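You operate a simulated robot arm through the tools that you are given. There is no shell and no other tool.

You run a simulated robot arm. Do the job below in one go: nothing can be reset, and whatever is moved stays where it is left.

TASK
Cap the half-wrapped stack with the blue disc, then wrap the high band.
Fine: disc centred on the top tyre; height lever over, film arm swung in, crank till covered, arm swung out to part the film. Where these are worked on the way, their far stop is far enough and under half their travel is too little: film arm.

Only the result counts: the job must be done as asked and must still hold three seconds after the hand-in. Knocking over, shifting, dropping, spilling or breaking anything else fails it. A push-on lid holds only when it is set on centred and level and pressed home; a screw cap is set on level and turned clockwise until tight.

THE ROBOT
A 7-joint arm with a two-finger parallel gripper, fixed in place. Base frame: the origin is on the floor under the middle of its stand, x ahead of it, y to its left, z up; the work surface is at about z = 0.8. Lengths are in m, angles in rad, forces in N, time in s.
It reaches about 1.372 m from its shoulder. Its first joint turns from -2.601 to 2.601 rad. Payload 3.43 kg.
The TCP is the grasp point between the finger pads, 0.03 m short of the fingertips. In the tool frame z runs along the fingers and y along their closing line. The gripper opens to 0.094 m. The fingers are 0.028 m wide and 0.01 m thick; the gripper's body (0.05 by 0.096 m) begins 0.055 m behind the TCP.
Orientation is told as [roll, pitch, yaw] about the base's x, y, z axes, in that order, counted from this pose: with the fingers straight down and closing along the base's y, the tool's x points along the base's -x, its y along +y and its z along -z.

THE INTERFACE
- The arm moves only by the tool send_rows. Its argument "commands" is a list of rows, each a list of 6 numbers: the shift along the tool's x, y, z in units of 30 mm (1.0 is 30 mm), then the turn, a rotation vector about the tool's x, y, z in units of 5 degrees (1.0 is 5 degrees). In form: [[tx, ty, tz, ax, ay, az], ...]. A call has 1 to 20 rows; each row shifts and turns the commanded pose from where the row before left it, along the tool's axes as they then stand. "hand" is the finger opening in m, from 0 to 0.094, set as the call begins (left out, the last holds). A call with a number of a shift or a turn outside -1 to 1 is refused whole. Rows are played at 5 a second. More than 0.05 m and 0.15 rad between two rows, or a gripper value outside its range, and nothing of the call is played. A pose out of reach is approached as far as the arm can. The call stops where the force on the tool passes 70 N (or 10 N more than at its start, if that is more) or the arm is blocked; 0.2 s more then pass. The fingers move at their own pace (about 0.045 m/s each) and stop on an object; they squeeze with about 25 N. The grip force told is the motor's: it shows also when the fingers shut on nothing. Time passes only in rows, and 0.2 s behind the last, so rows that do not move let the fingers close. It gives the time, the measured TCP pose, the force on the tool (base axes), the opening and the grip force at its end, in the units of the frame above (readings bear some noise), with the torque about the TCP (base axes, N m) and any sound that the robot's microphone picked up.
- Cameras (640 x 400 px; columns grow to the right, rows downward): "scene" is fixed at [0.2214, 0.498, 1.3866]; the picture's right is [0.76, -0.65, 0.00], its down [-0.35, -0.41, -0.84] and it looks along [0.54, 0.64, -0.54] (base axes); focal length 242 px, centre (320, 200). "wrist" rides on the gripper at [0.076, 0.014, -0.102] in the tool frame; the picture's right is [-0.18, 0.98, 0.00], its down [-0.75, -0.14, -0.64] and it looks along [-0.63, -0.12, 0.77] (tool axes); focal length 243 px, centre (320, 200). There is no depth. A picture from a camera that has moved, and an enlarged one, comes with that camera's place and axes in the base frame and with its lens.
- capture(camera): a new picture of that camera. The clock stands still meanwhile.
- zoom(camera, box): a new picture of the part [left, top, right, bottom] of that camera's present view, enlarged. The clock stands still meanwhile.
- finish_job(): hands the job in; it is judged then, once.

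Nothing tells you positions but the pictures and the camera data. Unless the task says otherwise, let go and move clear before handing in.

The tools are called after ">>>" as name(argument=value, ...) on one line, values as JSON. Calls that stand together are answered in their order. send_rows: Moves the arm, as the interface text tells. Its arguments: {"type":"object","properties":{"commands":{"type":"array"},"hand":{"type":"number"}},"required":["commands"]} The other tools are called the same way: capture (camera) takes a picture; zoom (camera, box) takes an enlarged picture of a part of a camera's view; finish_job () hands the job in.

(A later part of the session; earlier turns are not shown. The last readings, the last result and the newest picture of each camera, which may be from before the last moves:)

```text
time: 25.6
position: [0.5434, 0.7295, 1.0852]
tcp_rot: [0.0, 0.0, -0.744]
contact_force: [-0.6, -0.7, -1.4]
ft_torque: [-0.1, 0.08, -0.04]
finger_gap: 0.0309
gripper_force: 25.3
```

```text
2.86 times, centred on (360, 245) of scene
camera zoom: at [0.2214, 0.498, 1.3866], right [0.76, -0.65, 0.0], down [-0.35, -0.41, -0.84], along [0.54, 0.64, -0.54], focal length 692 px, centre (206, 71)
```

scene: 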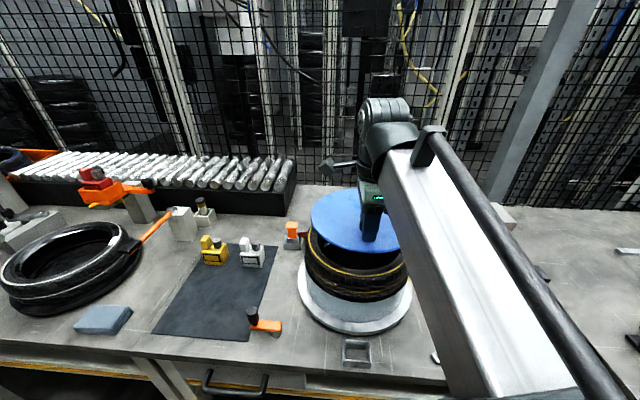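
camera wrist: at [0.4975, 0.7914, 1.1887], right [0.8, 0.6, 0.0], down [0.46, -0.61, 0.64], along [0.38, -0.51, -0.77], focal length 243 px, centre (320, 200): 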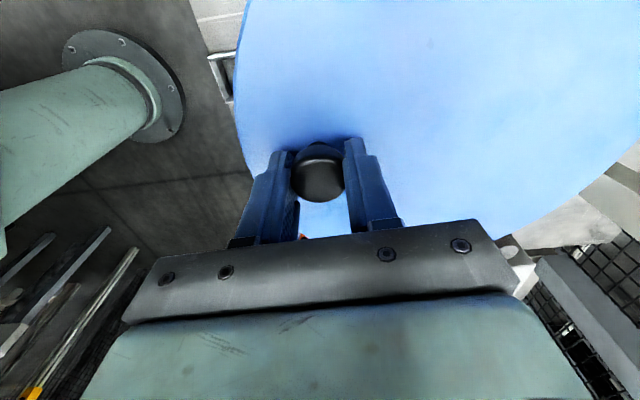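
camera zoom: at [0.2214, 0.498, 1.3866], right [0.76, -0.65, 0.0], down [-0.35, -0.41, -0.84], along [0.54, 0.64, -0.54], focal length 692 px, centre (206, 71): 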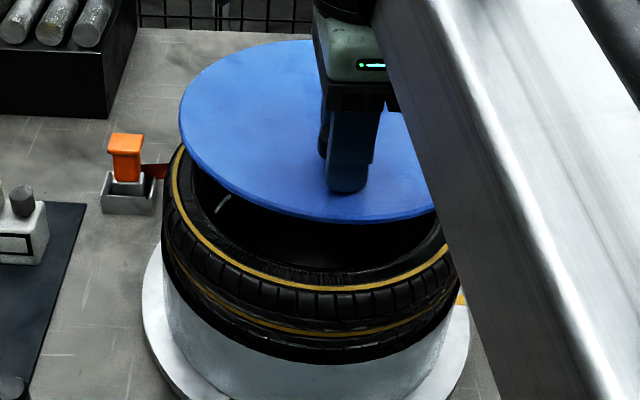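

I'll check the disc edge in the wrist view to pin down the disc centre relative to the gripper.

>>> zoom(camera="wrist", box=[210, 0, 330, 180])

>>> zoom(camera="wrist", box=[460, 100, 640, 260])

```text
2.22 times, centred on (270, 90) of wrist
camera zoom: at [0.4975, 0.7914, 1.1887], right [0.8, 0.6, 0.0], down [0.46, -0.61, 0.64], along [0.38, -0.51, -0.77], focal length 539 px, centre (431, 444)
```

zoom: 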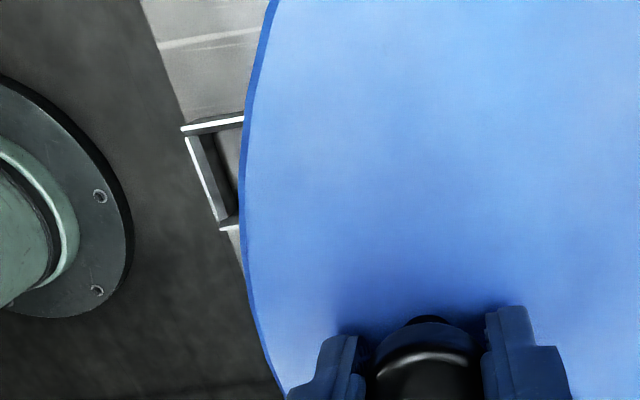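

```text
2.50 times, centred on (550, 180) of wrist
camera zoom: at [0.4975, 0.7914, 1.1887], right [0.8, 0.6, 0.0], down [0.46, -0.61, 0.64], along [0.38, -0.51, -0.77], focal length 606 px, centre (-255, 250)
```

zoom: 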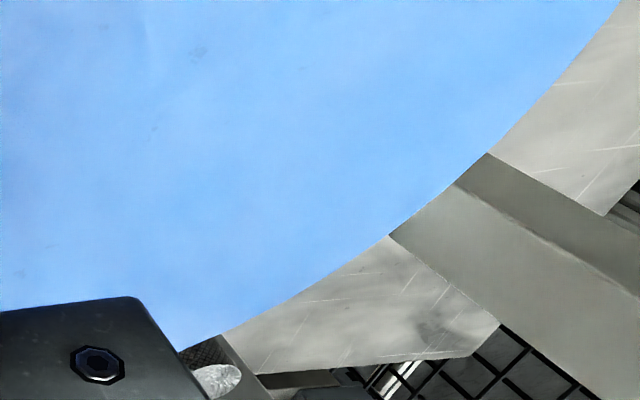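

The disc centre relative to the TCP is now well fitted at (-0.001, 0.0745) in the tool frame. I'll nudge a few millimetres and descend to just above the tyre for a direct comparison.

>>> send_rows(commands=[[0.05, 0.157, 0.3, 0, 0, 0], [0, 0, 0.4, 0, 0, 0], [0, 0, 0.4, 0, 0, 0], [0, 0, 0.4, 0, 0, 0], [0, 0, 0.2, 0, 0, 0], [0, 0, 0, 0, 0, 0]])

>>> zoom(camera="scene", box=[290, 185, 430, 315])

>>> capture(camera="wrist")

```text
time: 27.0
position: [0.5454, 0.7356, 1.0353]
tcp_rot: [0.001, 0.001, -0.743]
contact_force: [-0.3, -0.1, -0.8]
ft_torque: [-0.07, 0.09, 0.02]
finger_gap: 0.0311
gripper_force: 24.9
```

```text
3.08 times, centred on (360, 250) of scene
camera zoom: at [0.2214, 0.498, 1.3866], right [0.76, -0.65, 0.0], down [-0.35, -0.41, -0.84], along [0.54, 0.64, -0.54], focal length 746 px, centre (197, 46)
```

zoom: 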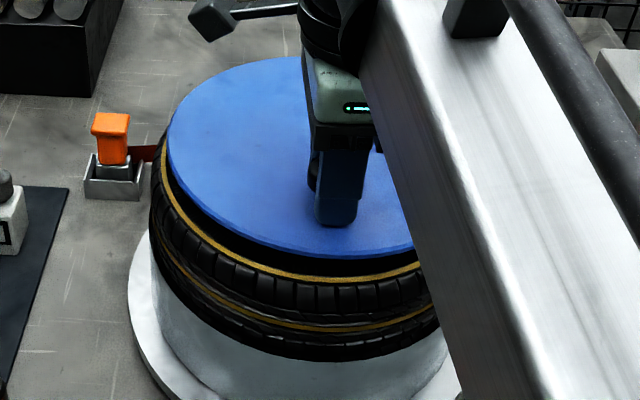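

```text
taken
camera wrist: at [0.4991, 0.7966, 1.1384], right [0.8, 0.6, 0.0], down [0.46, -0.61, 0.64], along [0.38, -0.51, -0.77], focal length 243 px, centre (320, 200)
```

wrist: 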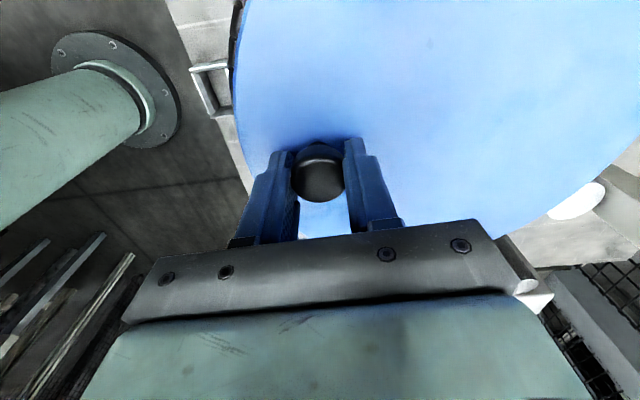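

>>> send_rows(commands=[[0, 0, 0.15, 0, 0, 0], [0, 0, 0.15, 0, 0, 0], [0, 0, 0.1, 0, 0, 0], [0, 0, 0, 0, 0, 0]])

>>> zoom(camera="scene", box=[300, 195, 420, 315])

>>> zoom(camera="wrist", box=[210, 0, 330, 180])

>>> zoom(camera="wrist", box=[460, 100, 640, 260])

```text
time: 28.0
position: [0.5442, 0.736, 1.0248]
tcp_rot: [0.0, -0.001, -0.743]
contact_force: [-1.0, -1.3, 0.4]
ft_torque: [0.12, -0.07, 0.02]
finger_gap: 0.0308
gripper_force: 24.8
```

```text
3.33 times, centred on (360, 255) of scene
camera zoom: at [0.2214, 0.498, 1.3866], right [0.76, -0.65, 0.0], down [-0.35, -0.41, -0.84], along [0.54, 0.64, -0.54], focal length 808 px, centre (187, 17)
```

zoom: 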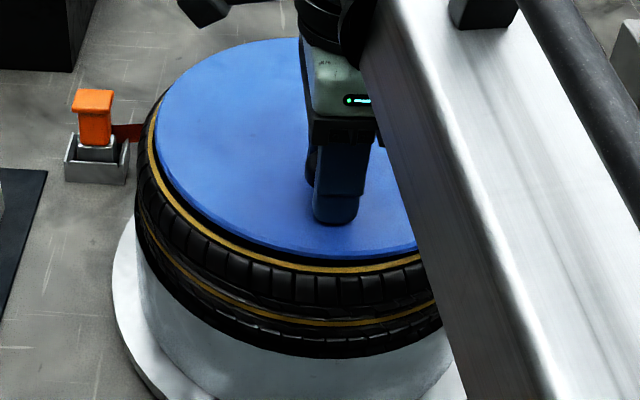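

```text
2.22 times, centred on (270, 90) of wrist
camera zoom: at [0.4995, 0.7967, 1.127], right [0.8, 0.6, 0.0], down [0.46, -0.61, 0.64], along [0.39, -0.51, -0.77], focal length 539 px, centre (431, 444)
```

zoom: 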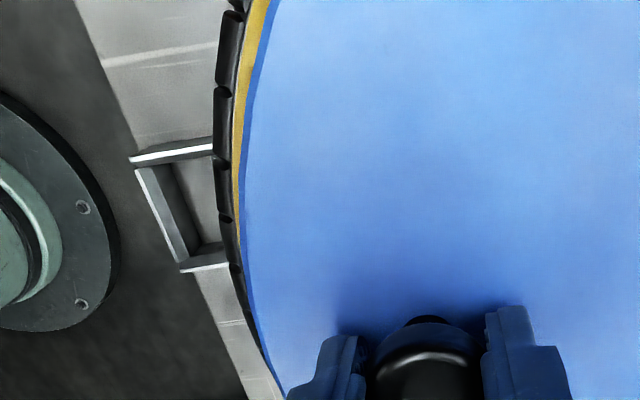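

```text
2.50 times, centred on (550, 180) of wrist
camera zoom: at [0.4995, 0.7967, 1.127], right [0.8, 0.6, 0.0], down [0.46, -0.61, 0.64], along [0.39, -0.51, -0.77], focal length 606 px, centre (-255, 250)
```

zoom: 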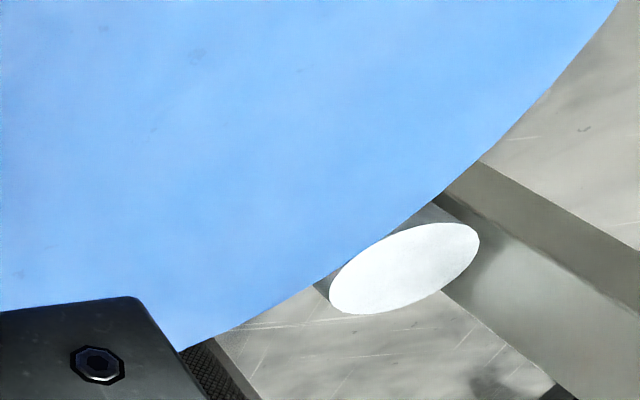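

The disc lies concentric with the yellow ring to within a few millimetres, and contact is just starting. I'll lower gently until it's fully seated.

>>> send_rows(commands=[[0, 0, 0.07, 0, 0, 0], [0, 0, 0.07, 0, 0, 0], [0, 0, 0, 0, 0, 0]])

>>> zoom(camera="scene", box=[300, 195, 420, 315])

```text
time: 28.8
position: [0.5462, 0.7361, 1.0194]
tcp_rot: [0.0, -0.001, -0.743]
contact_force: [-0.9, -0.1, -1.7]
ft_torque: [0.04, -0.06, 0.02]
finger_gap: 0.031
gripper_force: 24.7
```

```text
3.33 times, centred on (360, 255) of scene
camera zoom: at [0.2214, 0.498, 1.3866], right [0.76, -0.65, 0.0], down [-0.35, -0.41, -0.84], along [0.54, 0.64, -0.54], focal length 808 px, centre (187, 17)
```

zoom: 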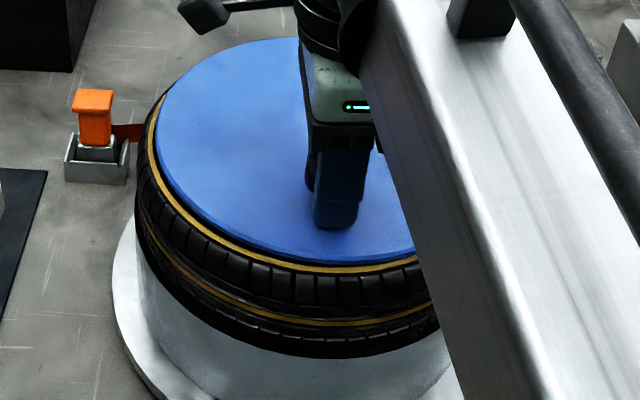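

>>> send_rows(commands=[[0, 0, 0.07, 0, 0, 0], [0, 0, 0.07, 0, 0, 0], [0, 0, 0, 0, 0, 0]])

>>> zoom(camera="scene", box=[300, 195, 420, 315])

```text
time: 29.6
position: [0.5453, 0.7354, 1.0167]
tcp_rot: [0.004, 0.001, -0.743]
contact_force: [6.1, 7.5, 22.0]
ft_torque: [0.15, -0.07, 0.04]
finger_gap: 0.0311
gripper_force: 25.0
```

```text
3.33 times, centred on (360, 255) of scene
camera zoom: at [0.2214, 0.498, 1.3866], right [0.76, -0.65, 0.0], down [-0.35, -0.41, -0.84], along [0.54, 0.64, -0.54], focal length 808 px, centre (187, 17)
```

zoom: 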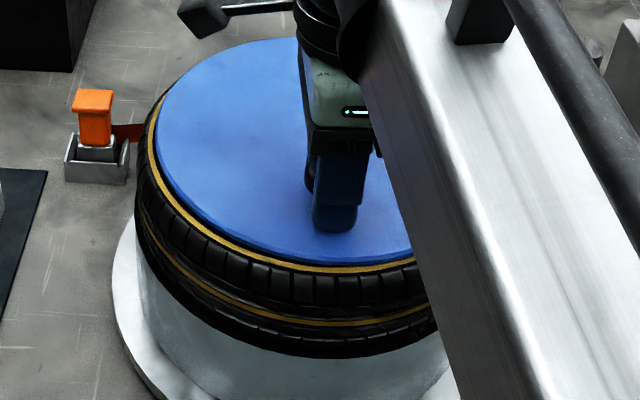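

The disc is seated, with 22 N of reaction. I'll ease off about a millimetre to relieve the load and then open.

>>> send_rows(commands=[[0, 0, -0.04, 0, 0, 0], [0, 0, -0.02, 0, 0, 0], [0, 0, 0, 0, 0, 0]])

```text
time: 30.4
position: [0.5446, 0.7345, 1.0162]
tcp_rot: [-0.002, 0.001, -0.744]
contact_force: [3.1, 3.9, 2.6]
ft_torque: [0.07, -0.02, 0.01]
finger_gap: 0.0307
gripper_force: 24.3
```

>>> send_rows(commands=[[0, 0, 0, 0, 0, 0], [0, 0, 0, 0, 0, 0], [0, 0, 0, 0, 0, 0], [0, 0, 0, 0, 0, 0], [0, 0, 0, 0, 0, 0]], hand=0.094)

>>> capture(camera="wrist")

```text
time: 31.6
position: [0.5458, 0.7342, 1.0177]
tcp_rot: [0.0, 0.001, -0.744]
contact_force: [0.1, 0.3, 0.6]
ft_torque: [0.0, 0.04, 0.0]
finger_gap: 0.0938
gripper_force: 0.0
```

```text
taken
camera wrist: at [0.499, 0.7963, 1.1199], right [0.8, 0.6, 0.0], down [0.46, -0.61, 0.64], along [0.38, -0.51, -0.77], focal length 243 px, centre (320, 200)
```

wrist: 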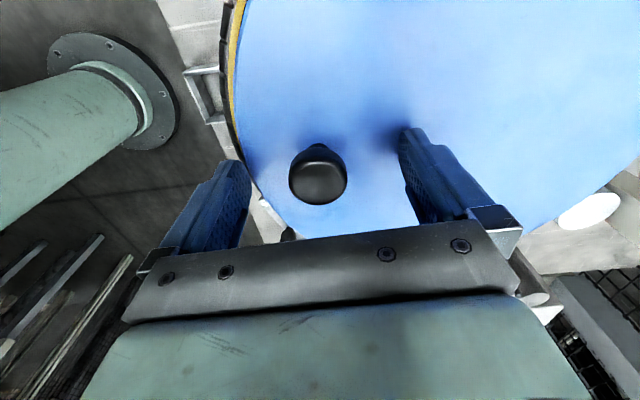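

Released cleanly. I'll rise straight up and check the disc's centring.

>>> send_rows(commands=[[0, 0, -0.4, 0, 0, 0], [0, 0, -0.8, 0, 0, 0], [0, 0, -0.8, 0, 0, 0], [0, 0, -0.8, 0, 0, 0], [0, 0, -0.8, 0, 0, 0], [0, 0, -0.6, 0, 0, 0]])

>>> capture(camera="wrist")

>>> zoom(camera="wrist", box=[200, 0, 500, 200])

```text
time: 33.0
position: [0.5438, 0.7349, 1.1428]
tcp_rot: [-0.001, 0.0, -0.743]
contact_force: [-0.4, 0.8, -0.5]
ft_torque: [0.01, 0.01, 0.0]
finger_gap: 0.0939
gripper_force: 0.2
```

```text
taken
camera wrist: at [0.4991, 0.7963, 1.2453], right [0.8, 0.6, 0.0], down [0.46, -0.61, 0.64], along [0.38, -0.51, -0.77], focal length 243 px, centre (320, 200)
```

wrist: 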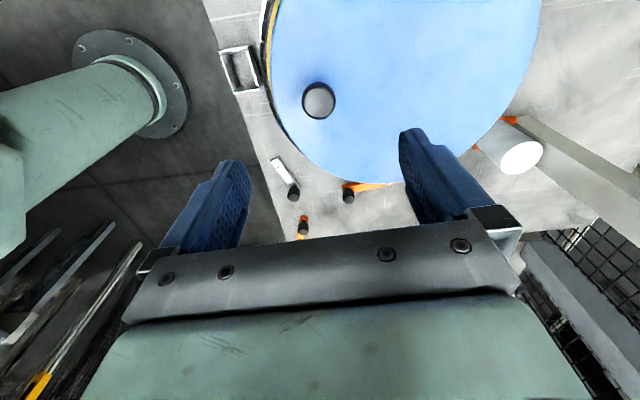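

```text
2.00 times, centred on (350, 100) of wrist
camera zoom: at [0.4991, 0.7963, 1.2453], right [0.8, 0.6, 0.0], down [0.46, -0.61, 0.64], along [0.38, -0.51, -0.77], focal length 485 px, centre (260, 400)
```

zoom: 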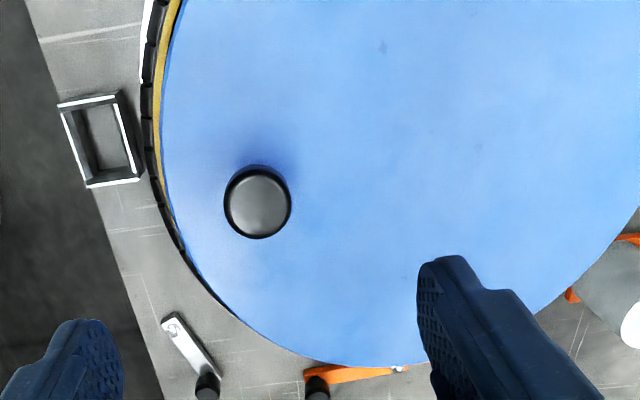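

I'll move over toward the orange lever (knob ≈ (0.71, 0.42)) so the scene camera sees the capped stack and the wrist camera sees the levers.

>>> send_rows(commands=[[-0.94, -0.322, 0.25, 0, 0, 0], [-0.94, -0.322, 0.25, 0, 0, 0], [-0.94, -0.322, 0.25, 0, 0, 0], [-0.94, -0.322, 0.25, 0, 0, 0], [-0.94, -0.322, 0.25, 0, 0, 0], [-0.94, -0.322, 0.25, 0, 0, 0], [-0.94, -0.322, 0.25, 0, 0, 0], [-0.94, -0.322, 0.25, 0, 0, 0], [-0.94, -0.322, 0.25, 0, 0, 0], [-0.94, -0.322, 0.25, 0, 0, 0], [-0.94, -0.322, 0.25, 0, 0, 0]])

>>> capture(camera="wrist")

>>> capture(camera="scene")

>>> zoom(camera="scene", box=[290, 185, 430, 325])

```text
time: 35.4
position: [0.701, 0.448, 1.0594]
tcp_rot: [0.0, -0.001, -0.741]
contact_force: [0.0, -0.6, 0.1]
ft_torque: [0.03, 0.02, 0.03]
finger_gap: 0.0941
gripper_force: 0.0
```

```text
taken
camera wrist: at [0.6552, 0.5103, 1.1625], right [0.8, 0.6, 0.0], down [0.46, -0.61, 0.64], along [0.39, -0.51, -0.77], focal length 243 px, centre (320, 200)
```

wrist: 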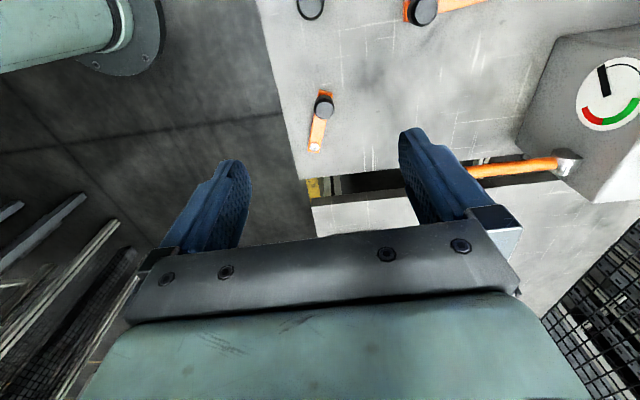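

```text
taken
```

scene: 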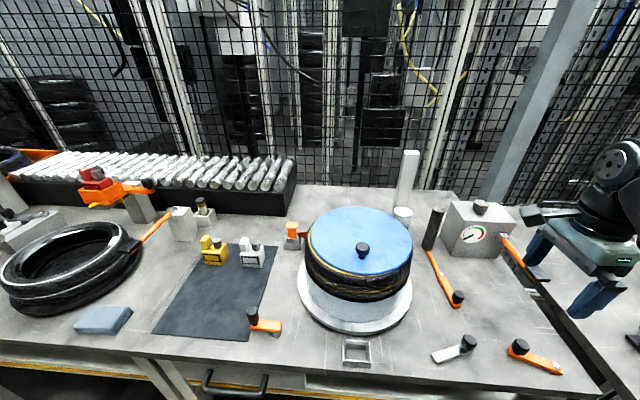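

```text
2.86 times, centred on (360, 255) of scene
camera zoom: at [0.2214, 0.498, 1.3866], right [0.76, -0.65, 0.0], down [-0.35, -0.41, -0.84], along [0.54, 0.64, -0.54], focal length 692 px, centre (206, 43)
```

zoom: 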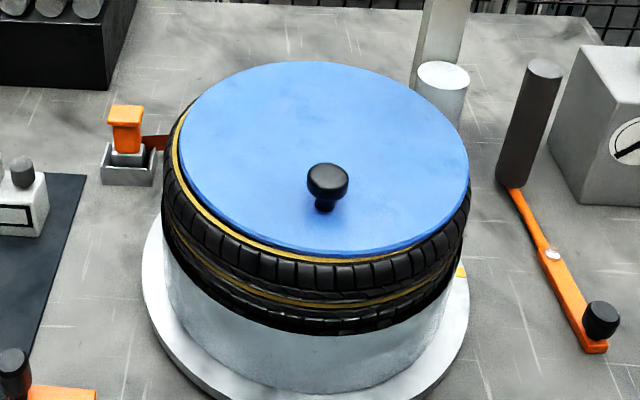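

The capped stack is clearly visible. I'll measure the centring more finely at the left and right edges of the disc.

>>> zoom(camera="scene", box=[295, 215, 355, 285])

>>> zoom(camera="scene", box=[365, 215, 425, 285])

>>> zoom(camera="wrist", box=[280, 60, 400, 180])

```text
5.71 times, centred on (325, 250) of scene
camera zoom: at [0.2214, 0.498, 1.3866], right [0.76, -0.65, 0.0], down [-0.35, -0.41, -0.84], along [0.54, 0.64, -0.54], focal length 1385 px, centre (291, -86)
```

zoom: 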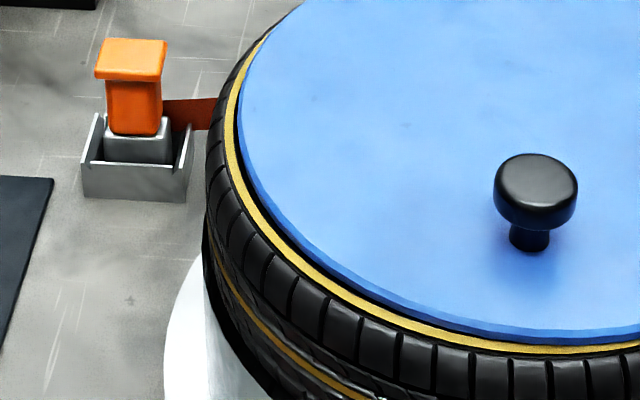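

```text
5.71 times, centred on (395, 250) of scene
camera zoom: at [0.2214, 0.498, 1.3866], right [0.76, -0.65, 0.0], down [-0.35, -0.41, -0.84], along [0.54, 0.64, -0.54], focal length 1385 px, centre (-109, -86)
```

zoom: 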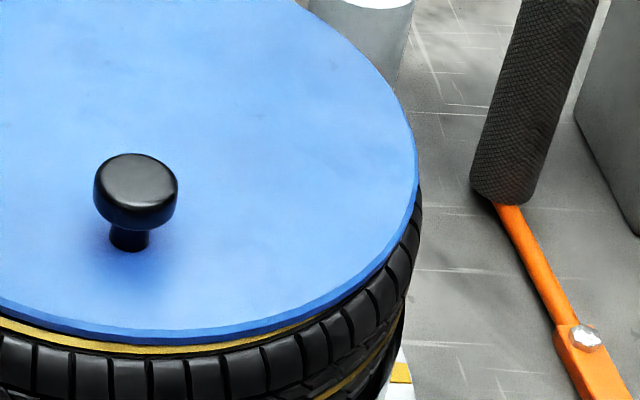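

```text
3.33 times, centred on (340, 120) of wrist
camera zoom: at [0.6552, 0.5103, 1.1625], right [0.8, 0.6, 0.0], down [0.46, -0.61, 0.64], along [0.39, -0.51, -0.77], focal length 809 px, centre (253, 467)
```

zoom: 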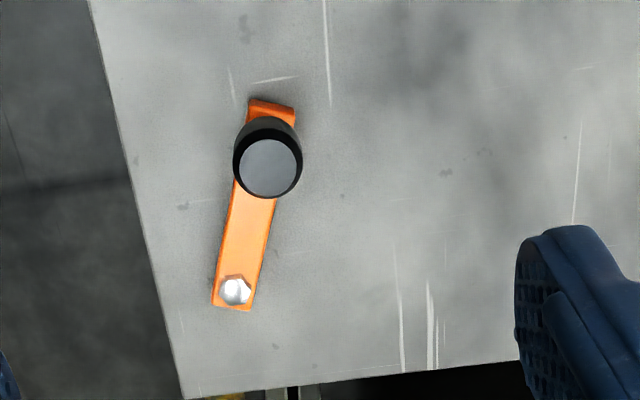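

The disc looks about 4 mm too far toward the picture's right. I'll retrace my path exactly, re-grip the knob, slide it back about 4 mm, and let go again. I've also located the orange lever: pivot ≈ (0.756, 0.363), knob ≈ (0.728, 0.421, top z≈0.845).

>>> send_rows(commands=[[0.94, 0.322, -0.25, 0, 0, 0], [0.94, 0.322, -0.25, 0, 0, 0], [0.94, 0.322, -0.25, 0, 0, 0], [0.94, 0.322, -0.25, 0, 0, 0], [0.94, 0.322, -0.25, 0, 0, 0], [0.94, 0.322, -0.25, 0, 0, 0], [0.94, 0.322, -0.25, 0, 0, 0], [0.94, 0.322, -0.25, 0, 0, 0], [0.94, 0.322, -0.25, 0, 0, 0], [0.94, 0.322, -0.25, 0, 0, 0], [0.94, 0.322, -0.25, 0, 0, 0], [0, 0, 0.6, 0, 0, 0], [0, 0, 0.8, 0, 0, 0], [0, 0, 0.8, 0, 0, 0], [0, 0, 0.8, 0, 0, 0], [0, 0, 0.6, 0, 0, 0], [0, 0, 0.3, 0, 0, 0], [0, 0, 0, 0, 0, 0]])

>>> capture(camera="wrist")

```text
time: 39.2
position: [0.5443, 0.736, 1.0263]
tcp_rot: [0.0, -0.001, -0.745]
contact_force: [-0.1, 0.0, -0.1]
ft_torque: [-0.01, 0.04, 0.03]
finger_gap: 0.0938
gripper_force: 0.0
```

```text
taken
camera wrist: at [0.4994, 0.7973, 1.1291], right [0.8, 0.6, 0.0], down [0.46, -0.61, 0.64], along [0.39, -0.51, -0.77], focal length 243 px, centre (320, 200)
```

wrist: 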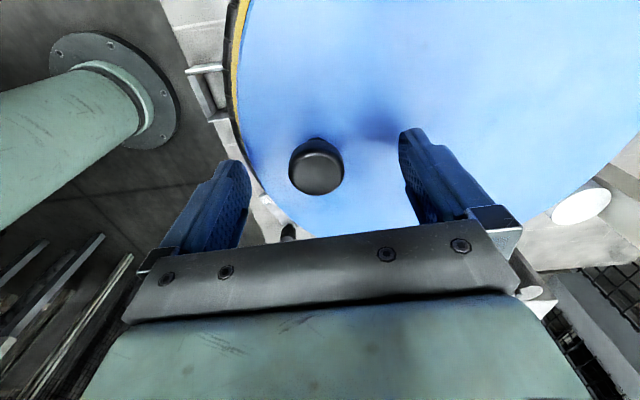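

>>> send_rows(commands=[[0, 0, 0.13, 0, 0, 0], [0, 0, 0.12, 0, 0, 0], [0, 0, 0, 0, 0, 0]])

>>> send_rows(commands=[[0, 0, 0, 0, 0, 0], [0, 0, 0, 0, 0, 0], [0, 0, 0, 0, 0, 0], [0, 0, 0, 0, 0, 0], [0, 0, 0, 0, 0, 0], [0, 0, 0, 0, 0, 0], [0, 0, 0, 0, 0, 0]], hand=0)

>>> zoom(camera="scene", box=[295, 195, 425, 285])

```text
time: 40.0
position: [0.5438, 0.7355, 1.0182]
tcp_rot: [-0.001, 0.001, -0.744]
contact_force: [-0.1, 0.0, 0.5]
ft_torque: [-0.02, 0.01, -0.04]
finger_gap: 0.0942
gripper_force: 0.0
```

```text
time: 41.6
position: [0.5454, 0.7351, 1.0199]
tcp_rot: [-0.001, -0.001, -0.745]
contact_force: [-0.4, -0.9, 0.9]
ft_torque: [0.0, 0.02, 0.05]
finger_gap: 0.0309
gripper_force: 25.1
```

```text
4.44 times, centred on (360, 240) of scene
camera zoom: at [0.2214, 0.498, 1.3866], right [0.76, -0.65, 0.0], down [-0.35, -0.41, -0.84], along [0.54, 0.64, -0.54], focal length 1077 px, centre (142, 22)
```

zoom: 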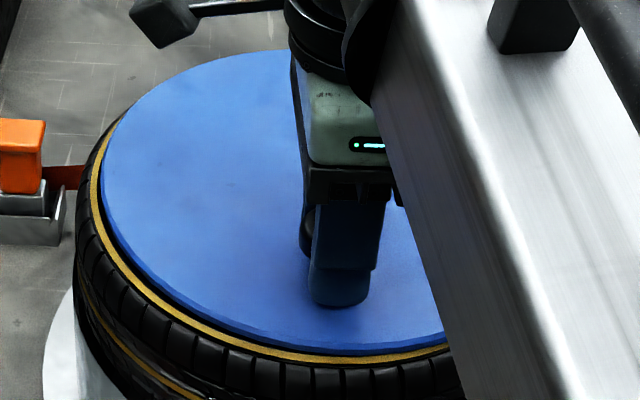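

Gripped with hardly any load. Now I'll slide it 4 mm along tool +x, then release.

>>> send_rows(commands=[[0.05, 0, 0, 0, 0, 0], [0.05, 0, 0, 0, 0, 0], [0.04, 0, 0, 0, 0, 0], [0, 0, 0, 0, 0, 0], [0, 0, 0, 0, 0, 0]])

>>> zoom(camera="scene", box=[295, 195, 425, 285])

```text
time: 42.8
position: [0.542, 0.7382, 1.0176]
tcp_rot: [0.0, 0.001, -0.742]
contact_force: [3.7, -0.1, 4.1]
ft_torque: [-0.1, -0.17, -0.21]
finger_gap: 0.031
gripper_force: 25.0
```

```text
4.44 times, centred on (360, 240) of scene
camera zoom: at [0.2214, 0.498, 1.3866], right [0.76, -0.65, 0.0], down [-0.35, -0.41, -0.84], along [0.54, 0.64, -0.54], focal length 1077 px, centre (142, 22)
```

zoom: 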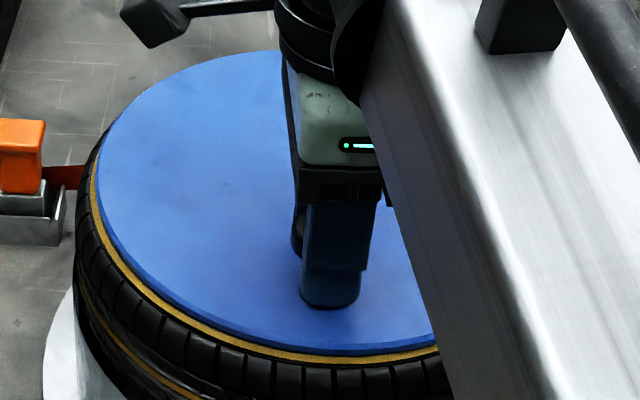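

>>> send_rows(commands=[[0, 0, 0, 0, 0, 0], [0, 0, 0, 0, 0, 0], [0, 0, 0, 0, 0, 0], [0, 0, 0, 0, 0, 0], [0, 0, 0, 0, 0, 0]], hand=0.094)

>>> send_rows(commands=[[0, 0, -0.3, 0, 0, 0], [0, 0, -0.8, 0, 0, 0], [0, 0, -0.8, 0, 0, 0], [0, 0, -0.8, 0, 0, 0], [0, 0, -0.8, 0, 0, 0], [0, 0, -0.6, 0, 0, 0], [-0.94, -0.322, 0.25, 0, 0, 0], [-0.94, -0.322, 0.25, 0, 0, 0], [-0.94, -0.322, 0.25, 0, 0, 0], [-0.94, -0.322, 0.25, 0, 0, 0], [-0.94, -0.322, 0.25, 0, 0, 0], [-0.94, -0.322, 0.25, 0, 0, 0], [-0.94, -0.322, 0.25, 0, 0, 0], [-0.94, -0.322, 0.25, 0, 0, 0], [-0.94, -0.322, 0.25, 0, 0, 0], [-0.94, -0.322, 0.25, 0, 0, 0], [-0.94, -0.322, 0.25, 0, 0, 0]])

>>> zoom(camera="scene", box=[290, 185, 430, 325])

>>> zoom(camera="scene", box=[365, 215, 425, 285])

>>> zoom(camera="scene", box=[295, 215, 355, 285])

```text
time: 44.0
position: [0.5423, 0.7393, 1.0196]
tcp_rot: [0.0, 0.0, -0.742]
contact_force: [-0.4, 0.4, 0.5]
ft_torque: [0.01, -0.02, 0.01]
finger_gap: 0.0941
gripper_force: 0.0
```

```text
time: 47.6
position: [0.6977, 0.4475, 1.0571]
tcp_rot: [-0.001, -0.001, -0.741]
contact_force: [-0.4, 0.6, -0.3]
ft_torque: [-0.02, -0.01, 0.01]
finger_gap: 0.094
gripper_force: 0.0
```

```text
2.86 times, centred on (360, 255) of scene
camera zoom: at [0.2214, 0.498, 1.3866], right [0.76, -0.65, 0.0], down [-0.35, -0.41, -0.84], along [0.54, 0.64, -0.54], focal length 692 px, centre (206, 43)
```

zoom: 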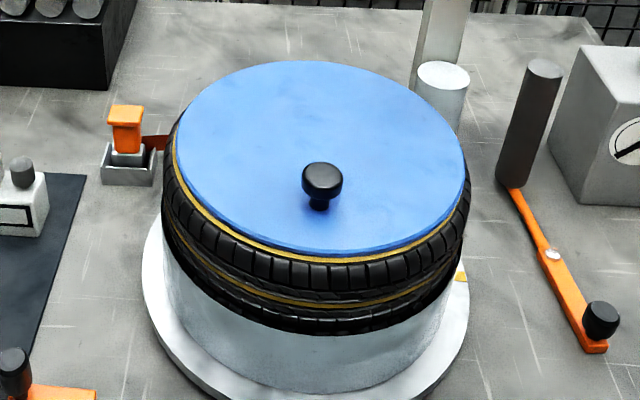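

```text
5.71 times, centred on (395, 250) of scene
camera zoom: at [0.2214, 0.498, 1.3866], right [0.76, -0.65, 0.0], down [-0.35, -0.41, -0.84], along [0.54, 0.64, -0.54], focal length 1385 px, centre (-109, -86)
```

zoom: 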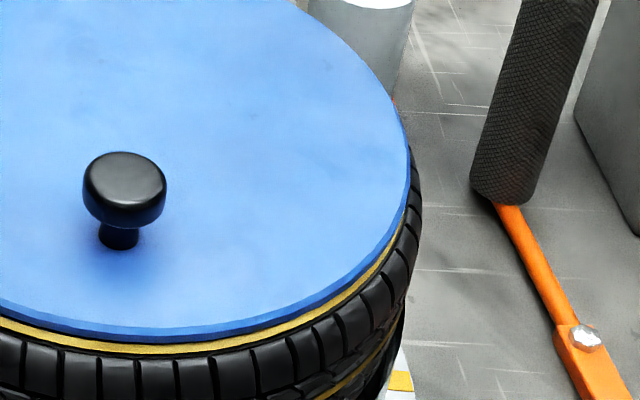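

```text
5.71 times, centred on (325, 250) of scene
camera zoom: at [0.2214, 0.498, 1.3866], right [0.76, -0.65, 0.0], down [-0.35, -0.41, -0.84], along [0.54, 0.64, -0.54], focal length 1385 px, centre (291, -86)
```

zoom: 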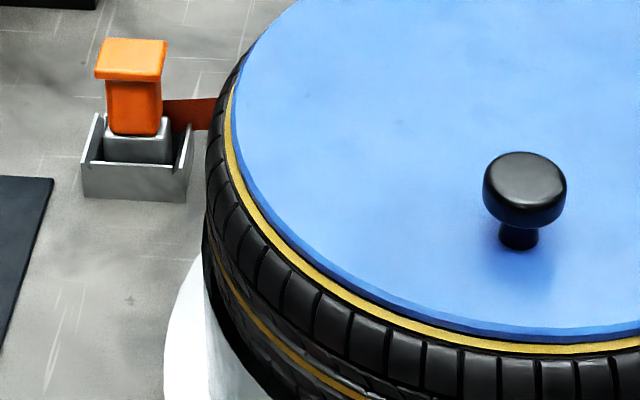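

The gaps are now even all round, so the disc is well centred. Next is the height lever. The orange lever matches the orange working parts (crank, film arm, roll carriage), so I'll test it first and watch the roll. I'll turn the gripper and position it above the knob.

>>> send_rows(commands=[[0, 0, 0, 0, 0, -0.967], [0, 0, 0, 0, 0, -0.967], [0, 0, 0, 0, 0, -0.967], [0, 0, 0, 0, 0, -0.967], [0, 0, 0, 0, 0, -0.967], [0, 0, 0, 0, 0, -0.967], [0, 0, 0, 0, 0, -0.967], [0, 0, 0, 0, 0, -0.967], [0, 0, 0, 0, 0, -0.967], [0, 0, 0, 0, 0, -0.967], [0, 0, 0, 0, 0, -0.967], [0, 0, 0, 0, 0, -0.967], [0, 0, 0, 0, 0, -0.967], [0, 0, 0, 0, 0, -0.967], [0, 0, 0, 0, 0, -0.967]])

>>> capture(camera="wrist")

```text
time: 50.8
position: [0.6982, 0.4501, 1.0592]
tcp_rot: [-0.002, 0.001, 0.523]
contact_force: [-0.5, 0.7, -0.9]
ft_torque: [0.02, -0.04, 0.0]
finger_gap: 0.094
gripper_force: 0.1
```

```text
taken
camera wrist: at [0.6255, 0.4238, 1.1617], right [-0.33, 0.94, 0.0], down [0.72, 0.25, 0.64], along [0.61, 0.21, -0.77], focal length 243 px, centre (320, 200)
```

wrist: 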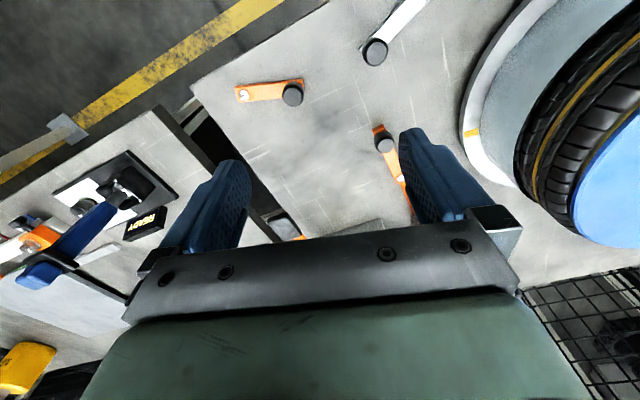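

>>> send_rows(commands=[[-0.064, -0.253, 0.86, 0, 0, 0], [-0.064, -0.253, 0.86, 0, 0, 0], [-0.064, -0.253, 0.86, 0, 0, 0], [-0.064, -0.253, 0.86, 0, 0, 0], [-0.064, -0.253, 0.86, 0, 0, 0], [0, 0, 0, 0, 0, 0]])

>>> capture(camera="wrist")

>>> zoom(camera="wrist", box=[240, 60, 400, 180])

```text
time: 52.2
position: [0.7245, 0.4204, 0.9296]
tcp_rot: [0.001, 0.001, 0.522]
contact_force: [-0.1, 0.2, 0.0]
ft_torque: [0.01, 0.04, 0.01]
finger_gap: 0.0942
gripper_force: 0.0
```

```text
taken
camera wrist: at [0.6525, 0.3952, 1.0327], right [-0.33, 0.94, 0.0], down [0.72, 0.25, 0.64], along [0.61, 0.21, -0.77], focal length 243 px, centre (320, 200)
```

wrist: 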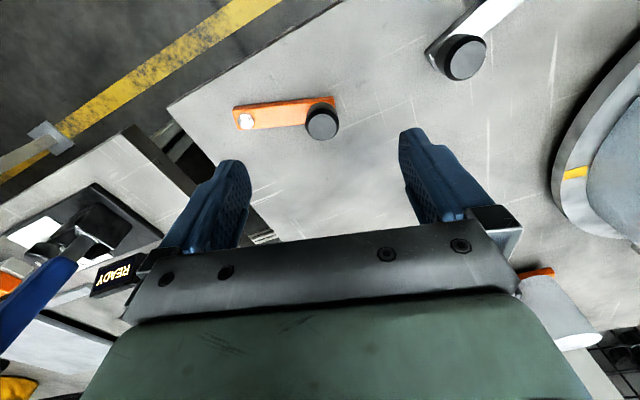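

```text
3.33 times, centred on (320, 120) of wrist
camera zoom: at [0.6525, 0.3952, 1.0327], right [-0.33, 0.94, 0.0], down [0.72, 0.25, 0.64], along [0.61, 0.21, -0.77], focal length 809 px, centre (320, 467)
```

zoom: 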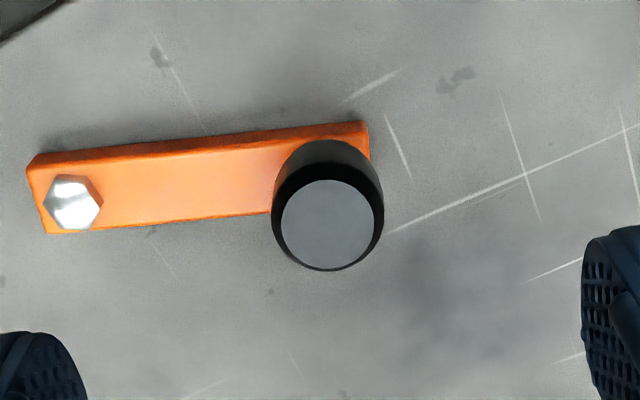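

The lever runs along the closing line at this angle, so I'll turn to ψ≈+80°. That puts the fingers on either side of the arm and leaves plenty of yaw for following the lever clockwise.

>>> send_rows(commands=[[0, 0, 0, 0, 0, -1], [0, 0, 0, 0, 0, -1], [0, 0, 0, 0, 0, -1], [0, 0, 0, 0, 0, -1], [0, 0, 0, 0, 0, -1], [0, 0, 0, 0, 0, -1], [0, 0, 0, 0, 0, -1], [0, 0, 0, 0, 0, -1], [0, 0, 0, 0, 0, -1], [0, 0, 0, 0, 0, -1]])

>>> capture(camera="wrist")

>>> zoom(camera="wrist", box=[240, 60, 400, 180])

```text
time: 54.4
position: [0.7255, 0.4211, 0.9305]
tcp_rot: [-0.001, 0.0, 1.397]
contact_force: [0.1, 0.5, 0.7]
ft_torque: [0.0, 0.01, 0.0]
finger_gap: 0.094
gripper_force: 0.0
```

```text
taken
camera wrist: at [0.6987, 0.3483, 1.0326], right [-0.94, 0.35, 0.0], down [0.27, 0.72, 0.64], along [0.23, 0.6, -0.77], focal length 243 px, centre (320, 200)
```

wrist: 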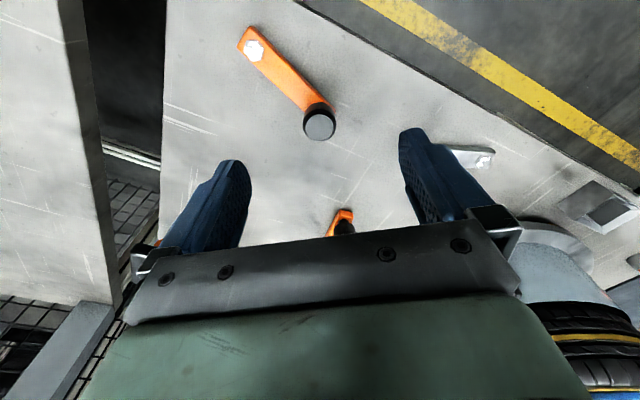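

```text
3.33 times, centred on (320, 120) of wrist
camera zoom: at [0.6987, 0.3483, 1.0326], right [-0.94, 0.35, 0.0], down [0.27, 0.72, 0.64], along [0.23, 0.6, -0.77], focal length 809 px, centre (320, 467)
```

zoom: 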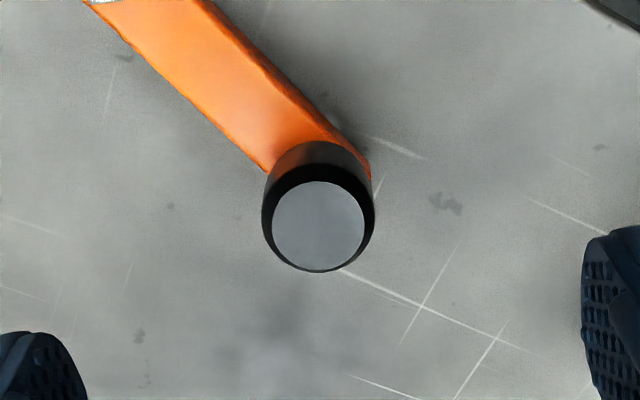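

>>> send_rows(commands=[[-0.095, -0.05, 0.5, 0, 0, 0], [0, 0, 0.5, 0, 0, 0], [0, 0, 0.5, 0, 0, 0], [0, 0, 0.5, 0, 0, 0], [0, 0, 0.42, 0, 0, 0], [0, 0, 0, 0, 0, 0]])

>>> capture(camera="wrist")

>>> zoom(camera="scene", box=[470, 300, 610, 400])

```text
time: 55.8
position: [0.7275, 0.4237, 0.8574]
tcp_rot: [0.001, -0.001, 1.395]
contact_force: [0.2, -0.6, 0.8]
ft_torque: [0.01, 0.02, -0.03]
finger_gap: 0.094
gripper_force: 0.0
```

```text
taken
camera wrist: at [0.7, 0.3509, 0.9603], right [-0.94, 0.35, 0.0], down [0.27, 0.72, 0.64], along [0.23, 0.6, -0.77], focal length 243 px, centre (320, 200)
```

wrist: 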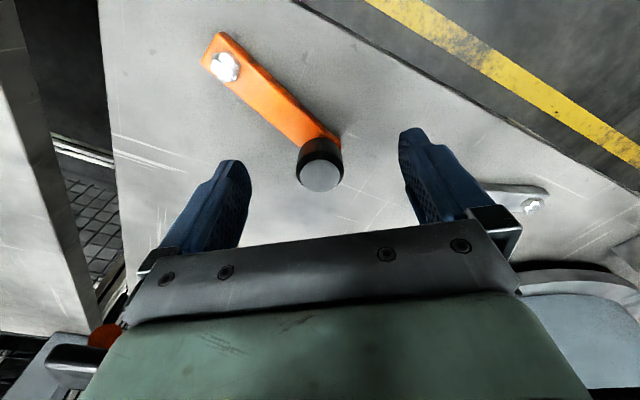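

```text
4.00 times, centred on (540, 350) of scene
camera zoom: at [0.2214, 0.498, 1.3866], right [0.76, -0.65, 0.0], down [-0.35, -0.41, -0.84], along [0.54, 0.64, -0.54], focal length 969 px, centre (-560, -400)
```

zoom: 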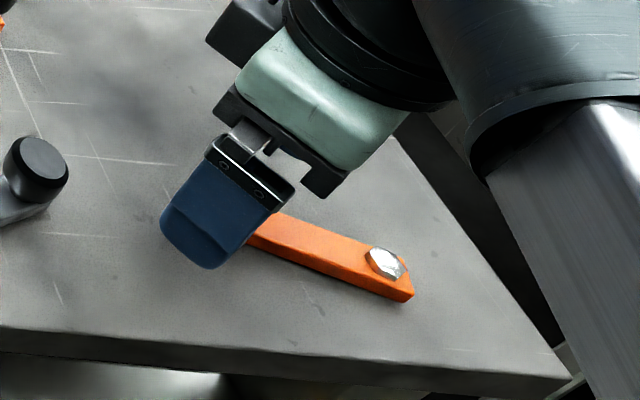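

>>> send_rows(commands=[[0, 0, 0.1, 0, 0, 0], [0, 0, 0, 0, 0, 0], [0, 0, 0, 0, 0, 0], [0, 0, 0, 0, 0, 0], [0, 0, 0, 0, 0, 0], [0, 0, 0, 0, 0, 0], [0, 0, 0, 0, 0, 0], [0, 0, 0, 0, 0, 0]], hand=0)

>>> capture(camera="wrist")

```text
time: 57.6
position: [0.7265, 0.423, 0.8552]
tcp_rot: [0.001, 0.001, 1.395]
contact_force: [2.8, 0.5, 1.1]
ft_torque: [0.1, 0.46, 0.11]
finger_gap: 0.0275
gripper_force: 44.9
```

```text
taken
camera wrist: at [0.7001, 0.3507, 0.9577], right [-0.94, 0.35, 0.0], down [0.27, 0.72, 0.64], along [0.23, 0.6, -0.77], focal length 243 px, centre (320, 200)
```

wrist: 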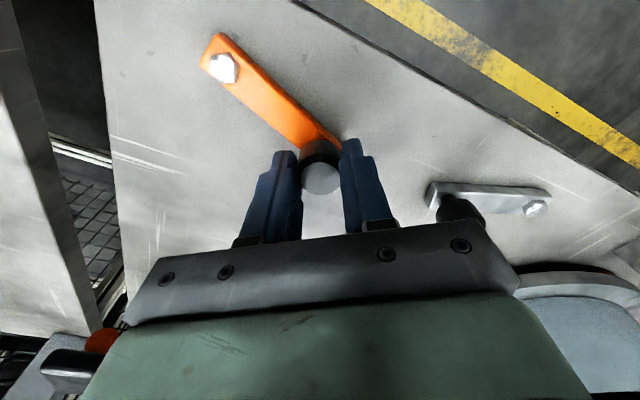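

The knob is firmly gripped. I'll try a first 10° clockwise and check the forces.

>>> send_rows(commands=[[-0.1056, -0.1663, 0, 0, 0, 1], [-0.1056, -0.1663, 0, 0, 0, 1], [0, 0, 0, 0, 0, 0]])

>>> capture(camera="wrist")

>>> zoom(camera="scene", box=[385, 140, 475, 250])

```text
time: 58.4
position: [0.739, 0.4281, 0.855]
tcp_rot: [0.0, 0.001, 1.216]
contact_force: [1.8, -0.5, 2.1]
ft_torque: [-0.07, 0.47, 0.16]
finger_gap: 0.0271
gripper_force: 44.8
```

```text
taken
camera wrist: at [0.6992, 0.3608, 0.9577], right [-0.86, 0.51, 0.0], down [0.39, 0.66, 0.64], along [0.33, 0.55, -0.77], focal length 243 px, centre (320, 200)
```

wrist: 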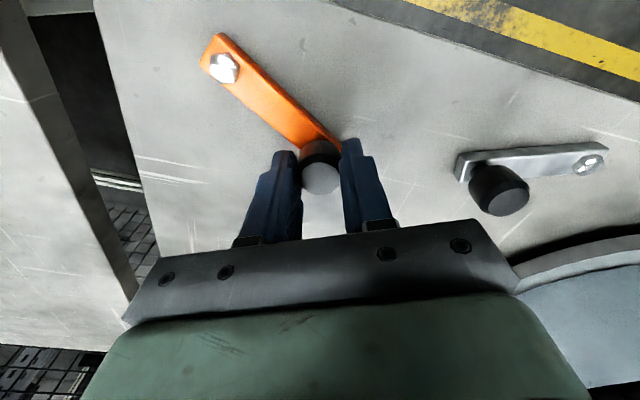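

```text
3.64 times, centred on (430, 195) of scene
camera zoom: at [0.2214, 0.498, 1.3866], right [0.76, -0.65, 0.0], down [-0.35, -0.41, -0.84], along [0.54, 0.64, -0.54], focal length 881 px, centre (-80, 218)
```

zoom: 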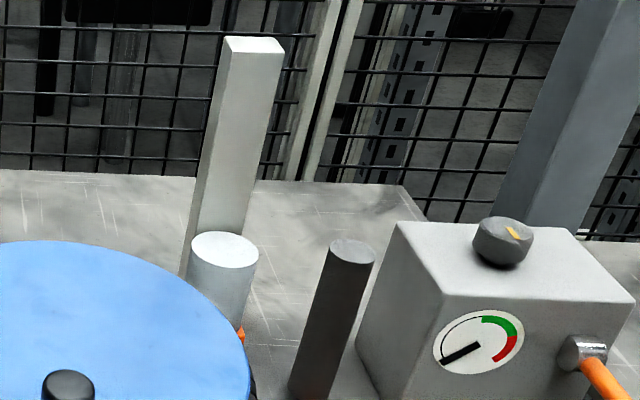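

The lever turns freely clockwise, and the roll may already have risen slightly. I'll continue.

>>> send_rows(commands=[[-0.1056, -0.1663, 0, 0, 0, 1], [-0.1056, -0.1663, 0, 0, 0, 1], [-0.1056, -0.1663, 0, 0, 0, 1], [-0.1056, -0.1663, 0, 0, 0, 1], [-0.1056, -0.1663, 0, 0, 0, 1], [-0.1056, -0.1663, 0, 0, 0, 1], [0, 0, 0, 0, 0, 0]])

>>> capture(camera="wrist")

>>> zoom(camera="scene", box=[385, 140, 475, 250])

```text
time: 60.0
position: [0.7732, 0.4281, 0.8536]
tcp_rot: [0.0, 0.0, 0.695]
contact_force: [-3.7, 3.0, -2.1]
ft_torque: [-0.02, -0.72, -0.21]
finger_gap: 0.0273
gripper_force: 45.3
```

```text
taken
camera wrist: at [0.707, 0.3898, 0.9577], right [-0.49, 0.87, 0.0], down [0.67, 0.37, 0.64], along [0.56, 0.31, -0.77], focal length 243 px, centre (320, 200)
```

wrist: 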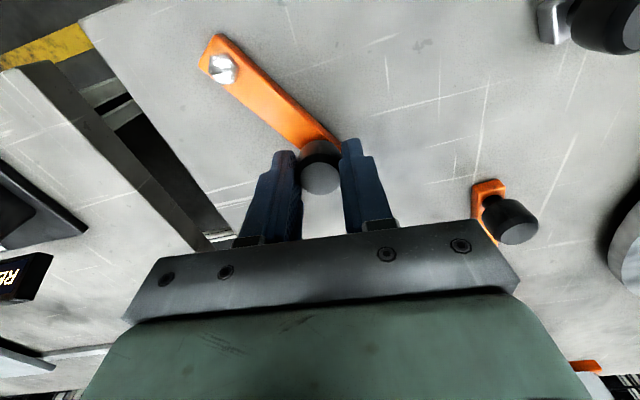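

```text
3.64 times, centred on (430, 195) of scene
camera zoom: at [0.2214, 0.498, 1.3866], right [0.76, -0.65, 0.0], down [-0.35, -0.41, -0.84], along [0.54, 0.64, -0.54], focal length 881 px, centre (-80, 218)
```

zoom: 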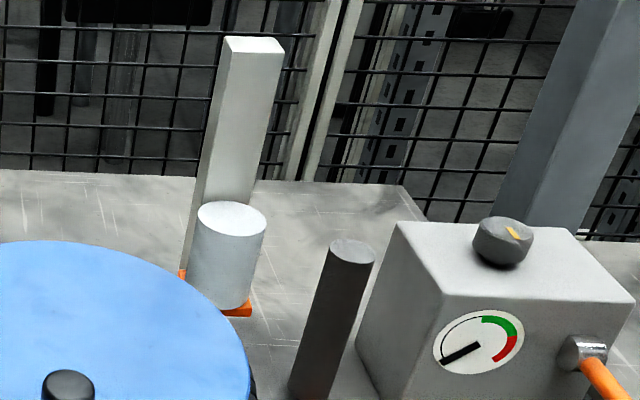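

Confirmed: the roll carriage rises as the orange lever turns, so this is the height lever. I'll continue toward its far stop.

>>> send_rows(commands=[[-0.1056, -0.1663, 0, 0, 0, 1], [-0.1056, -0.1663, 0, 0, 0, 1], [-0.1056, -0.1663, 0, 0, 0, 1], [-0.1056, -0.1663, 0, 0, 0, 1], [-0.1056, -0.1663, 0, 0, 0, 1], [-0.1056, -0.1663, 0, 0, 0, 1], [0, 0, 0, 0, 0, 0]])

>>> zoom(camera="scene", box=[385, 140, 475, 250])

```text
time: 61.6
position: [0.7977, 0.4176, 0.8548]
tcp_rot: [0.017, 0.008, 0.176]
contact_force: [-48.4, 46.9, 8.2]
ft_torque: [0.18, 0.6, 0.16]
finger_gap: 0.0279
gripper_force: 44.9
```

```text
3.64 times, centred on (430, 195) of scene
camera zoom: at [0.2214, 0.498, 1.3866], right [0.76, -0.65, 0.0], down [-0.35, -0.41, -0.84], along [0.54, 0.64, -0.54], focal length 881 px, centre (-80, 218)
```

zoom: 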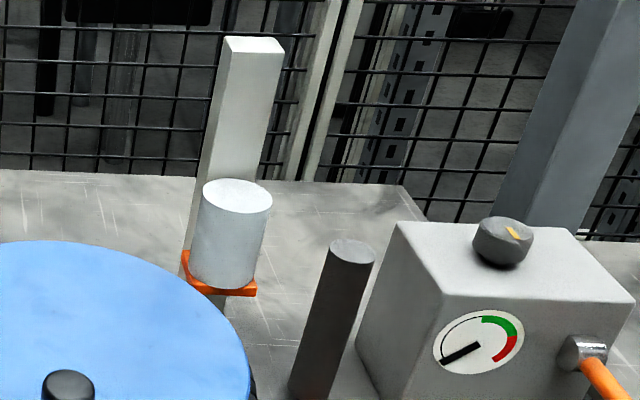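

The force has built up against a stop after about 62° of travel, and the roll is now high. I'll back off to relieve the load while keeping the lever over.

>>> send_rows(commands=[[0.1197, 0.1565, 0, 0, 0, -1], [0.04, 0.052, 0, 0, 0, -0.33], [0, 0, 0, 0, 0, 0]])

>>> zoom(camera="scene", box=[385, 140, 475, 250])

>>> capture(camera="wrist")

```text
time: 62.4
position: [0.8001, 0.4188, 0.8548]
tcp_rot: [0.006, -0.001, 0.29]
contact_force: [-7.2, 32.2, 9.3]
ft_torque: [0.0, 1.04, -0.22]
finger_gap: 0.0276
gripper_force: 45.4
```

```text
3.64 times, centred on (430, 195) of scene
camera zoom: at [0.2214, 0.498, 1.3866], right [0.76, -0.65, 0.0], down [-0.35, -0.41, -0.84], along [0.54, 0.64, -0.54], focal length 881 px, centre (-80, 218)
```

zoom: 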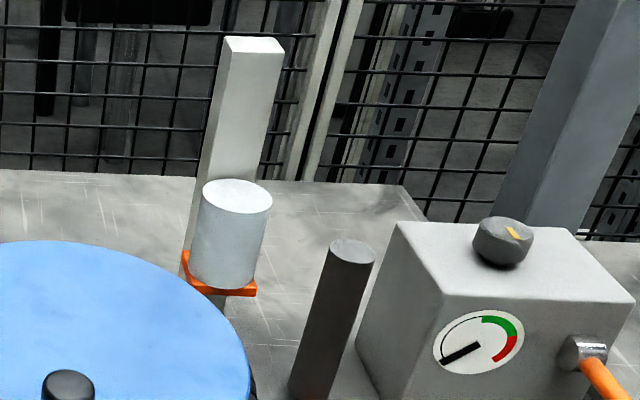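

```text
taken
camera wrist: at [0.723, 0.4089, 0.9574], right [-0.1, 0.99, 0.01], down [0.76, 0.07, 0.64], along [0.64, 0.07, -0.77], focal length 243 px, centre (320, 200)
```

wrist: 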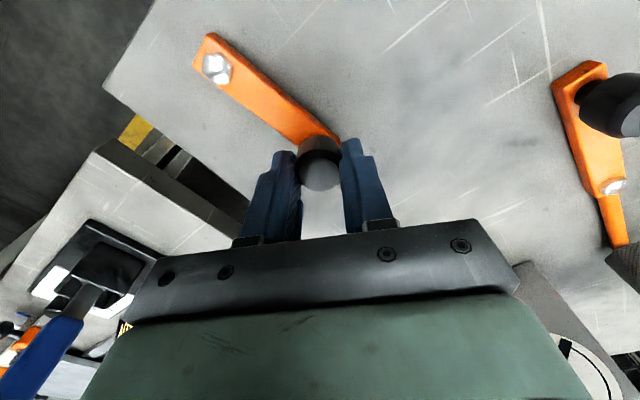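

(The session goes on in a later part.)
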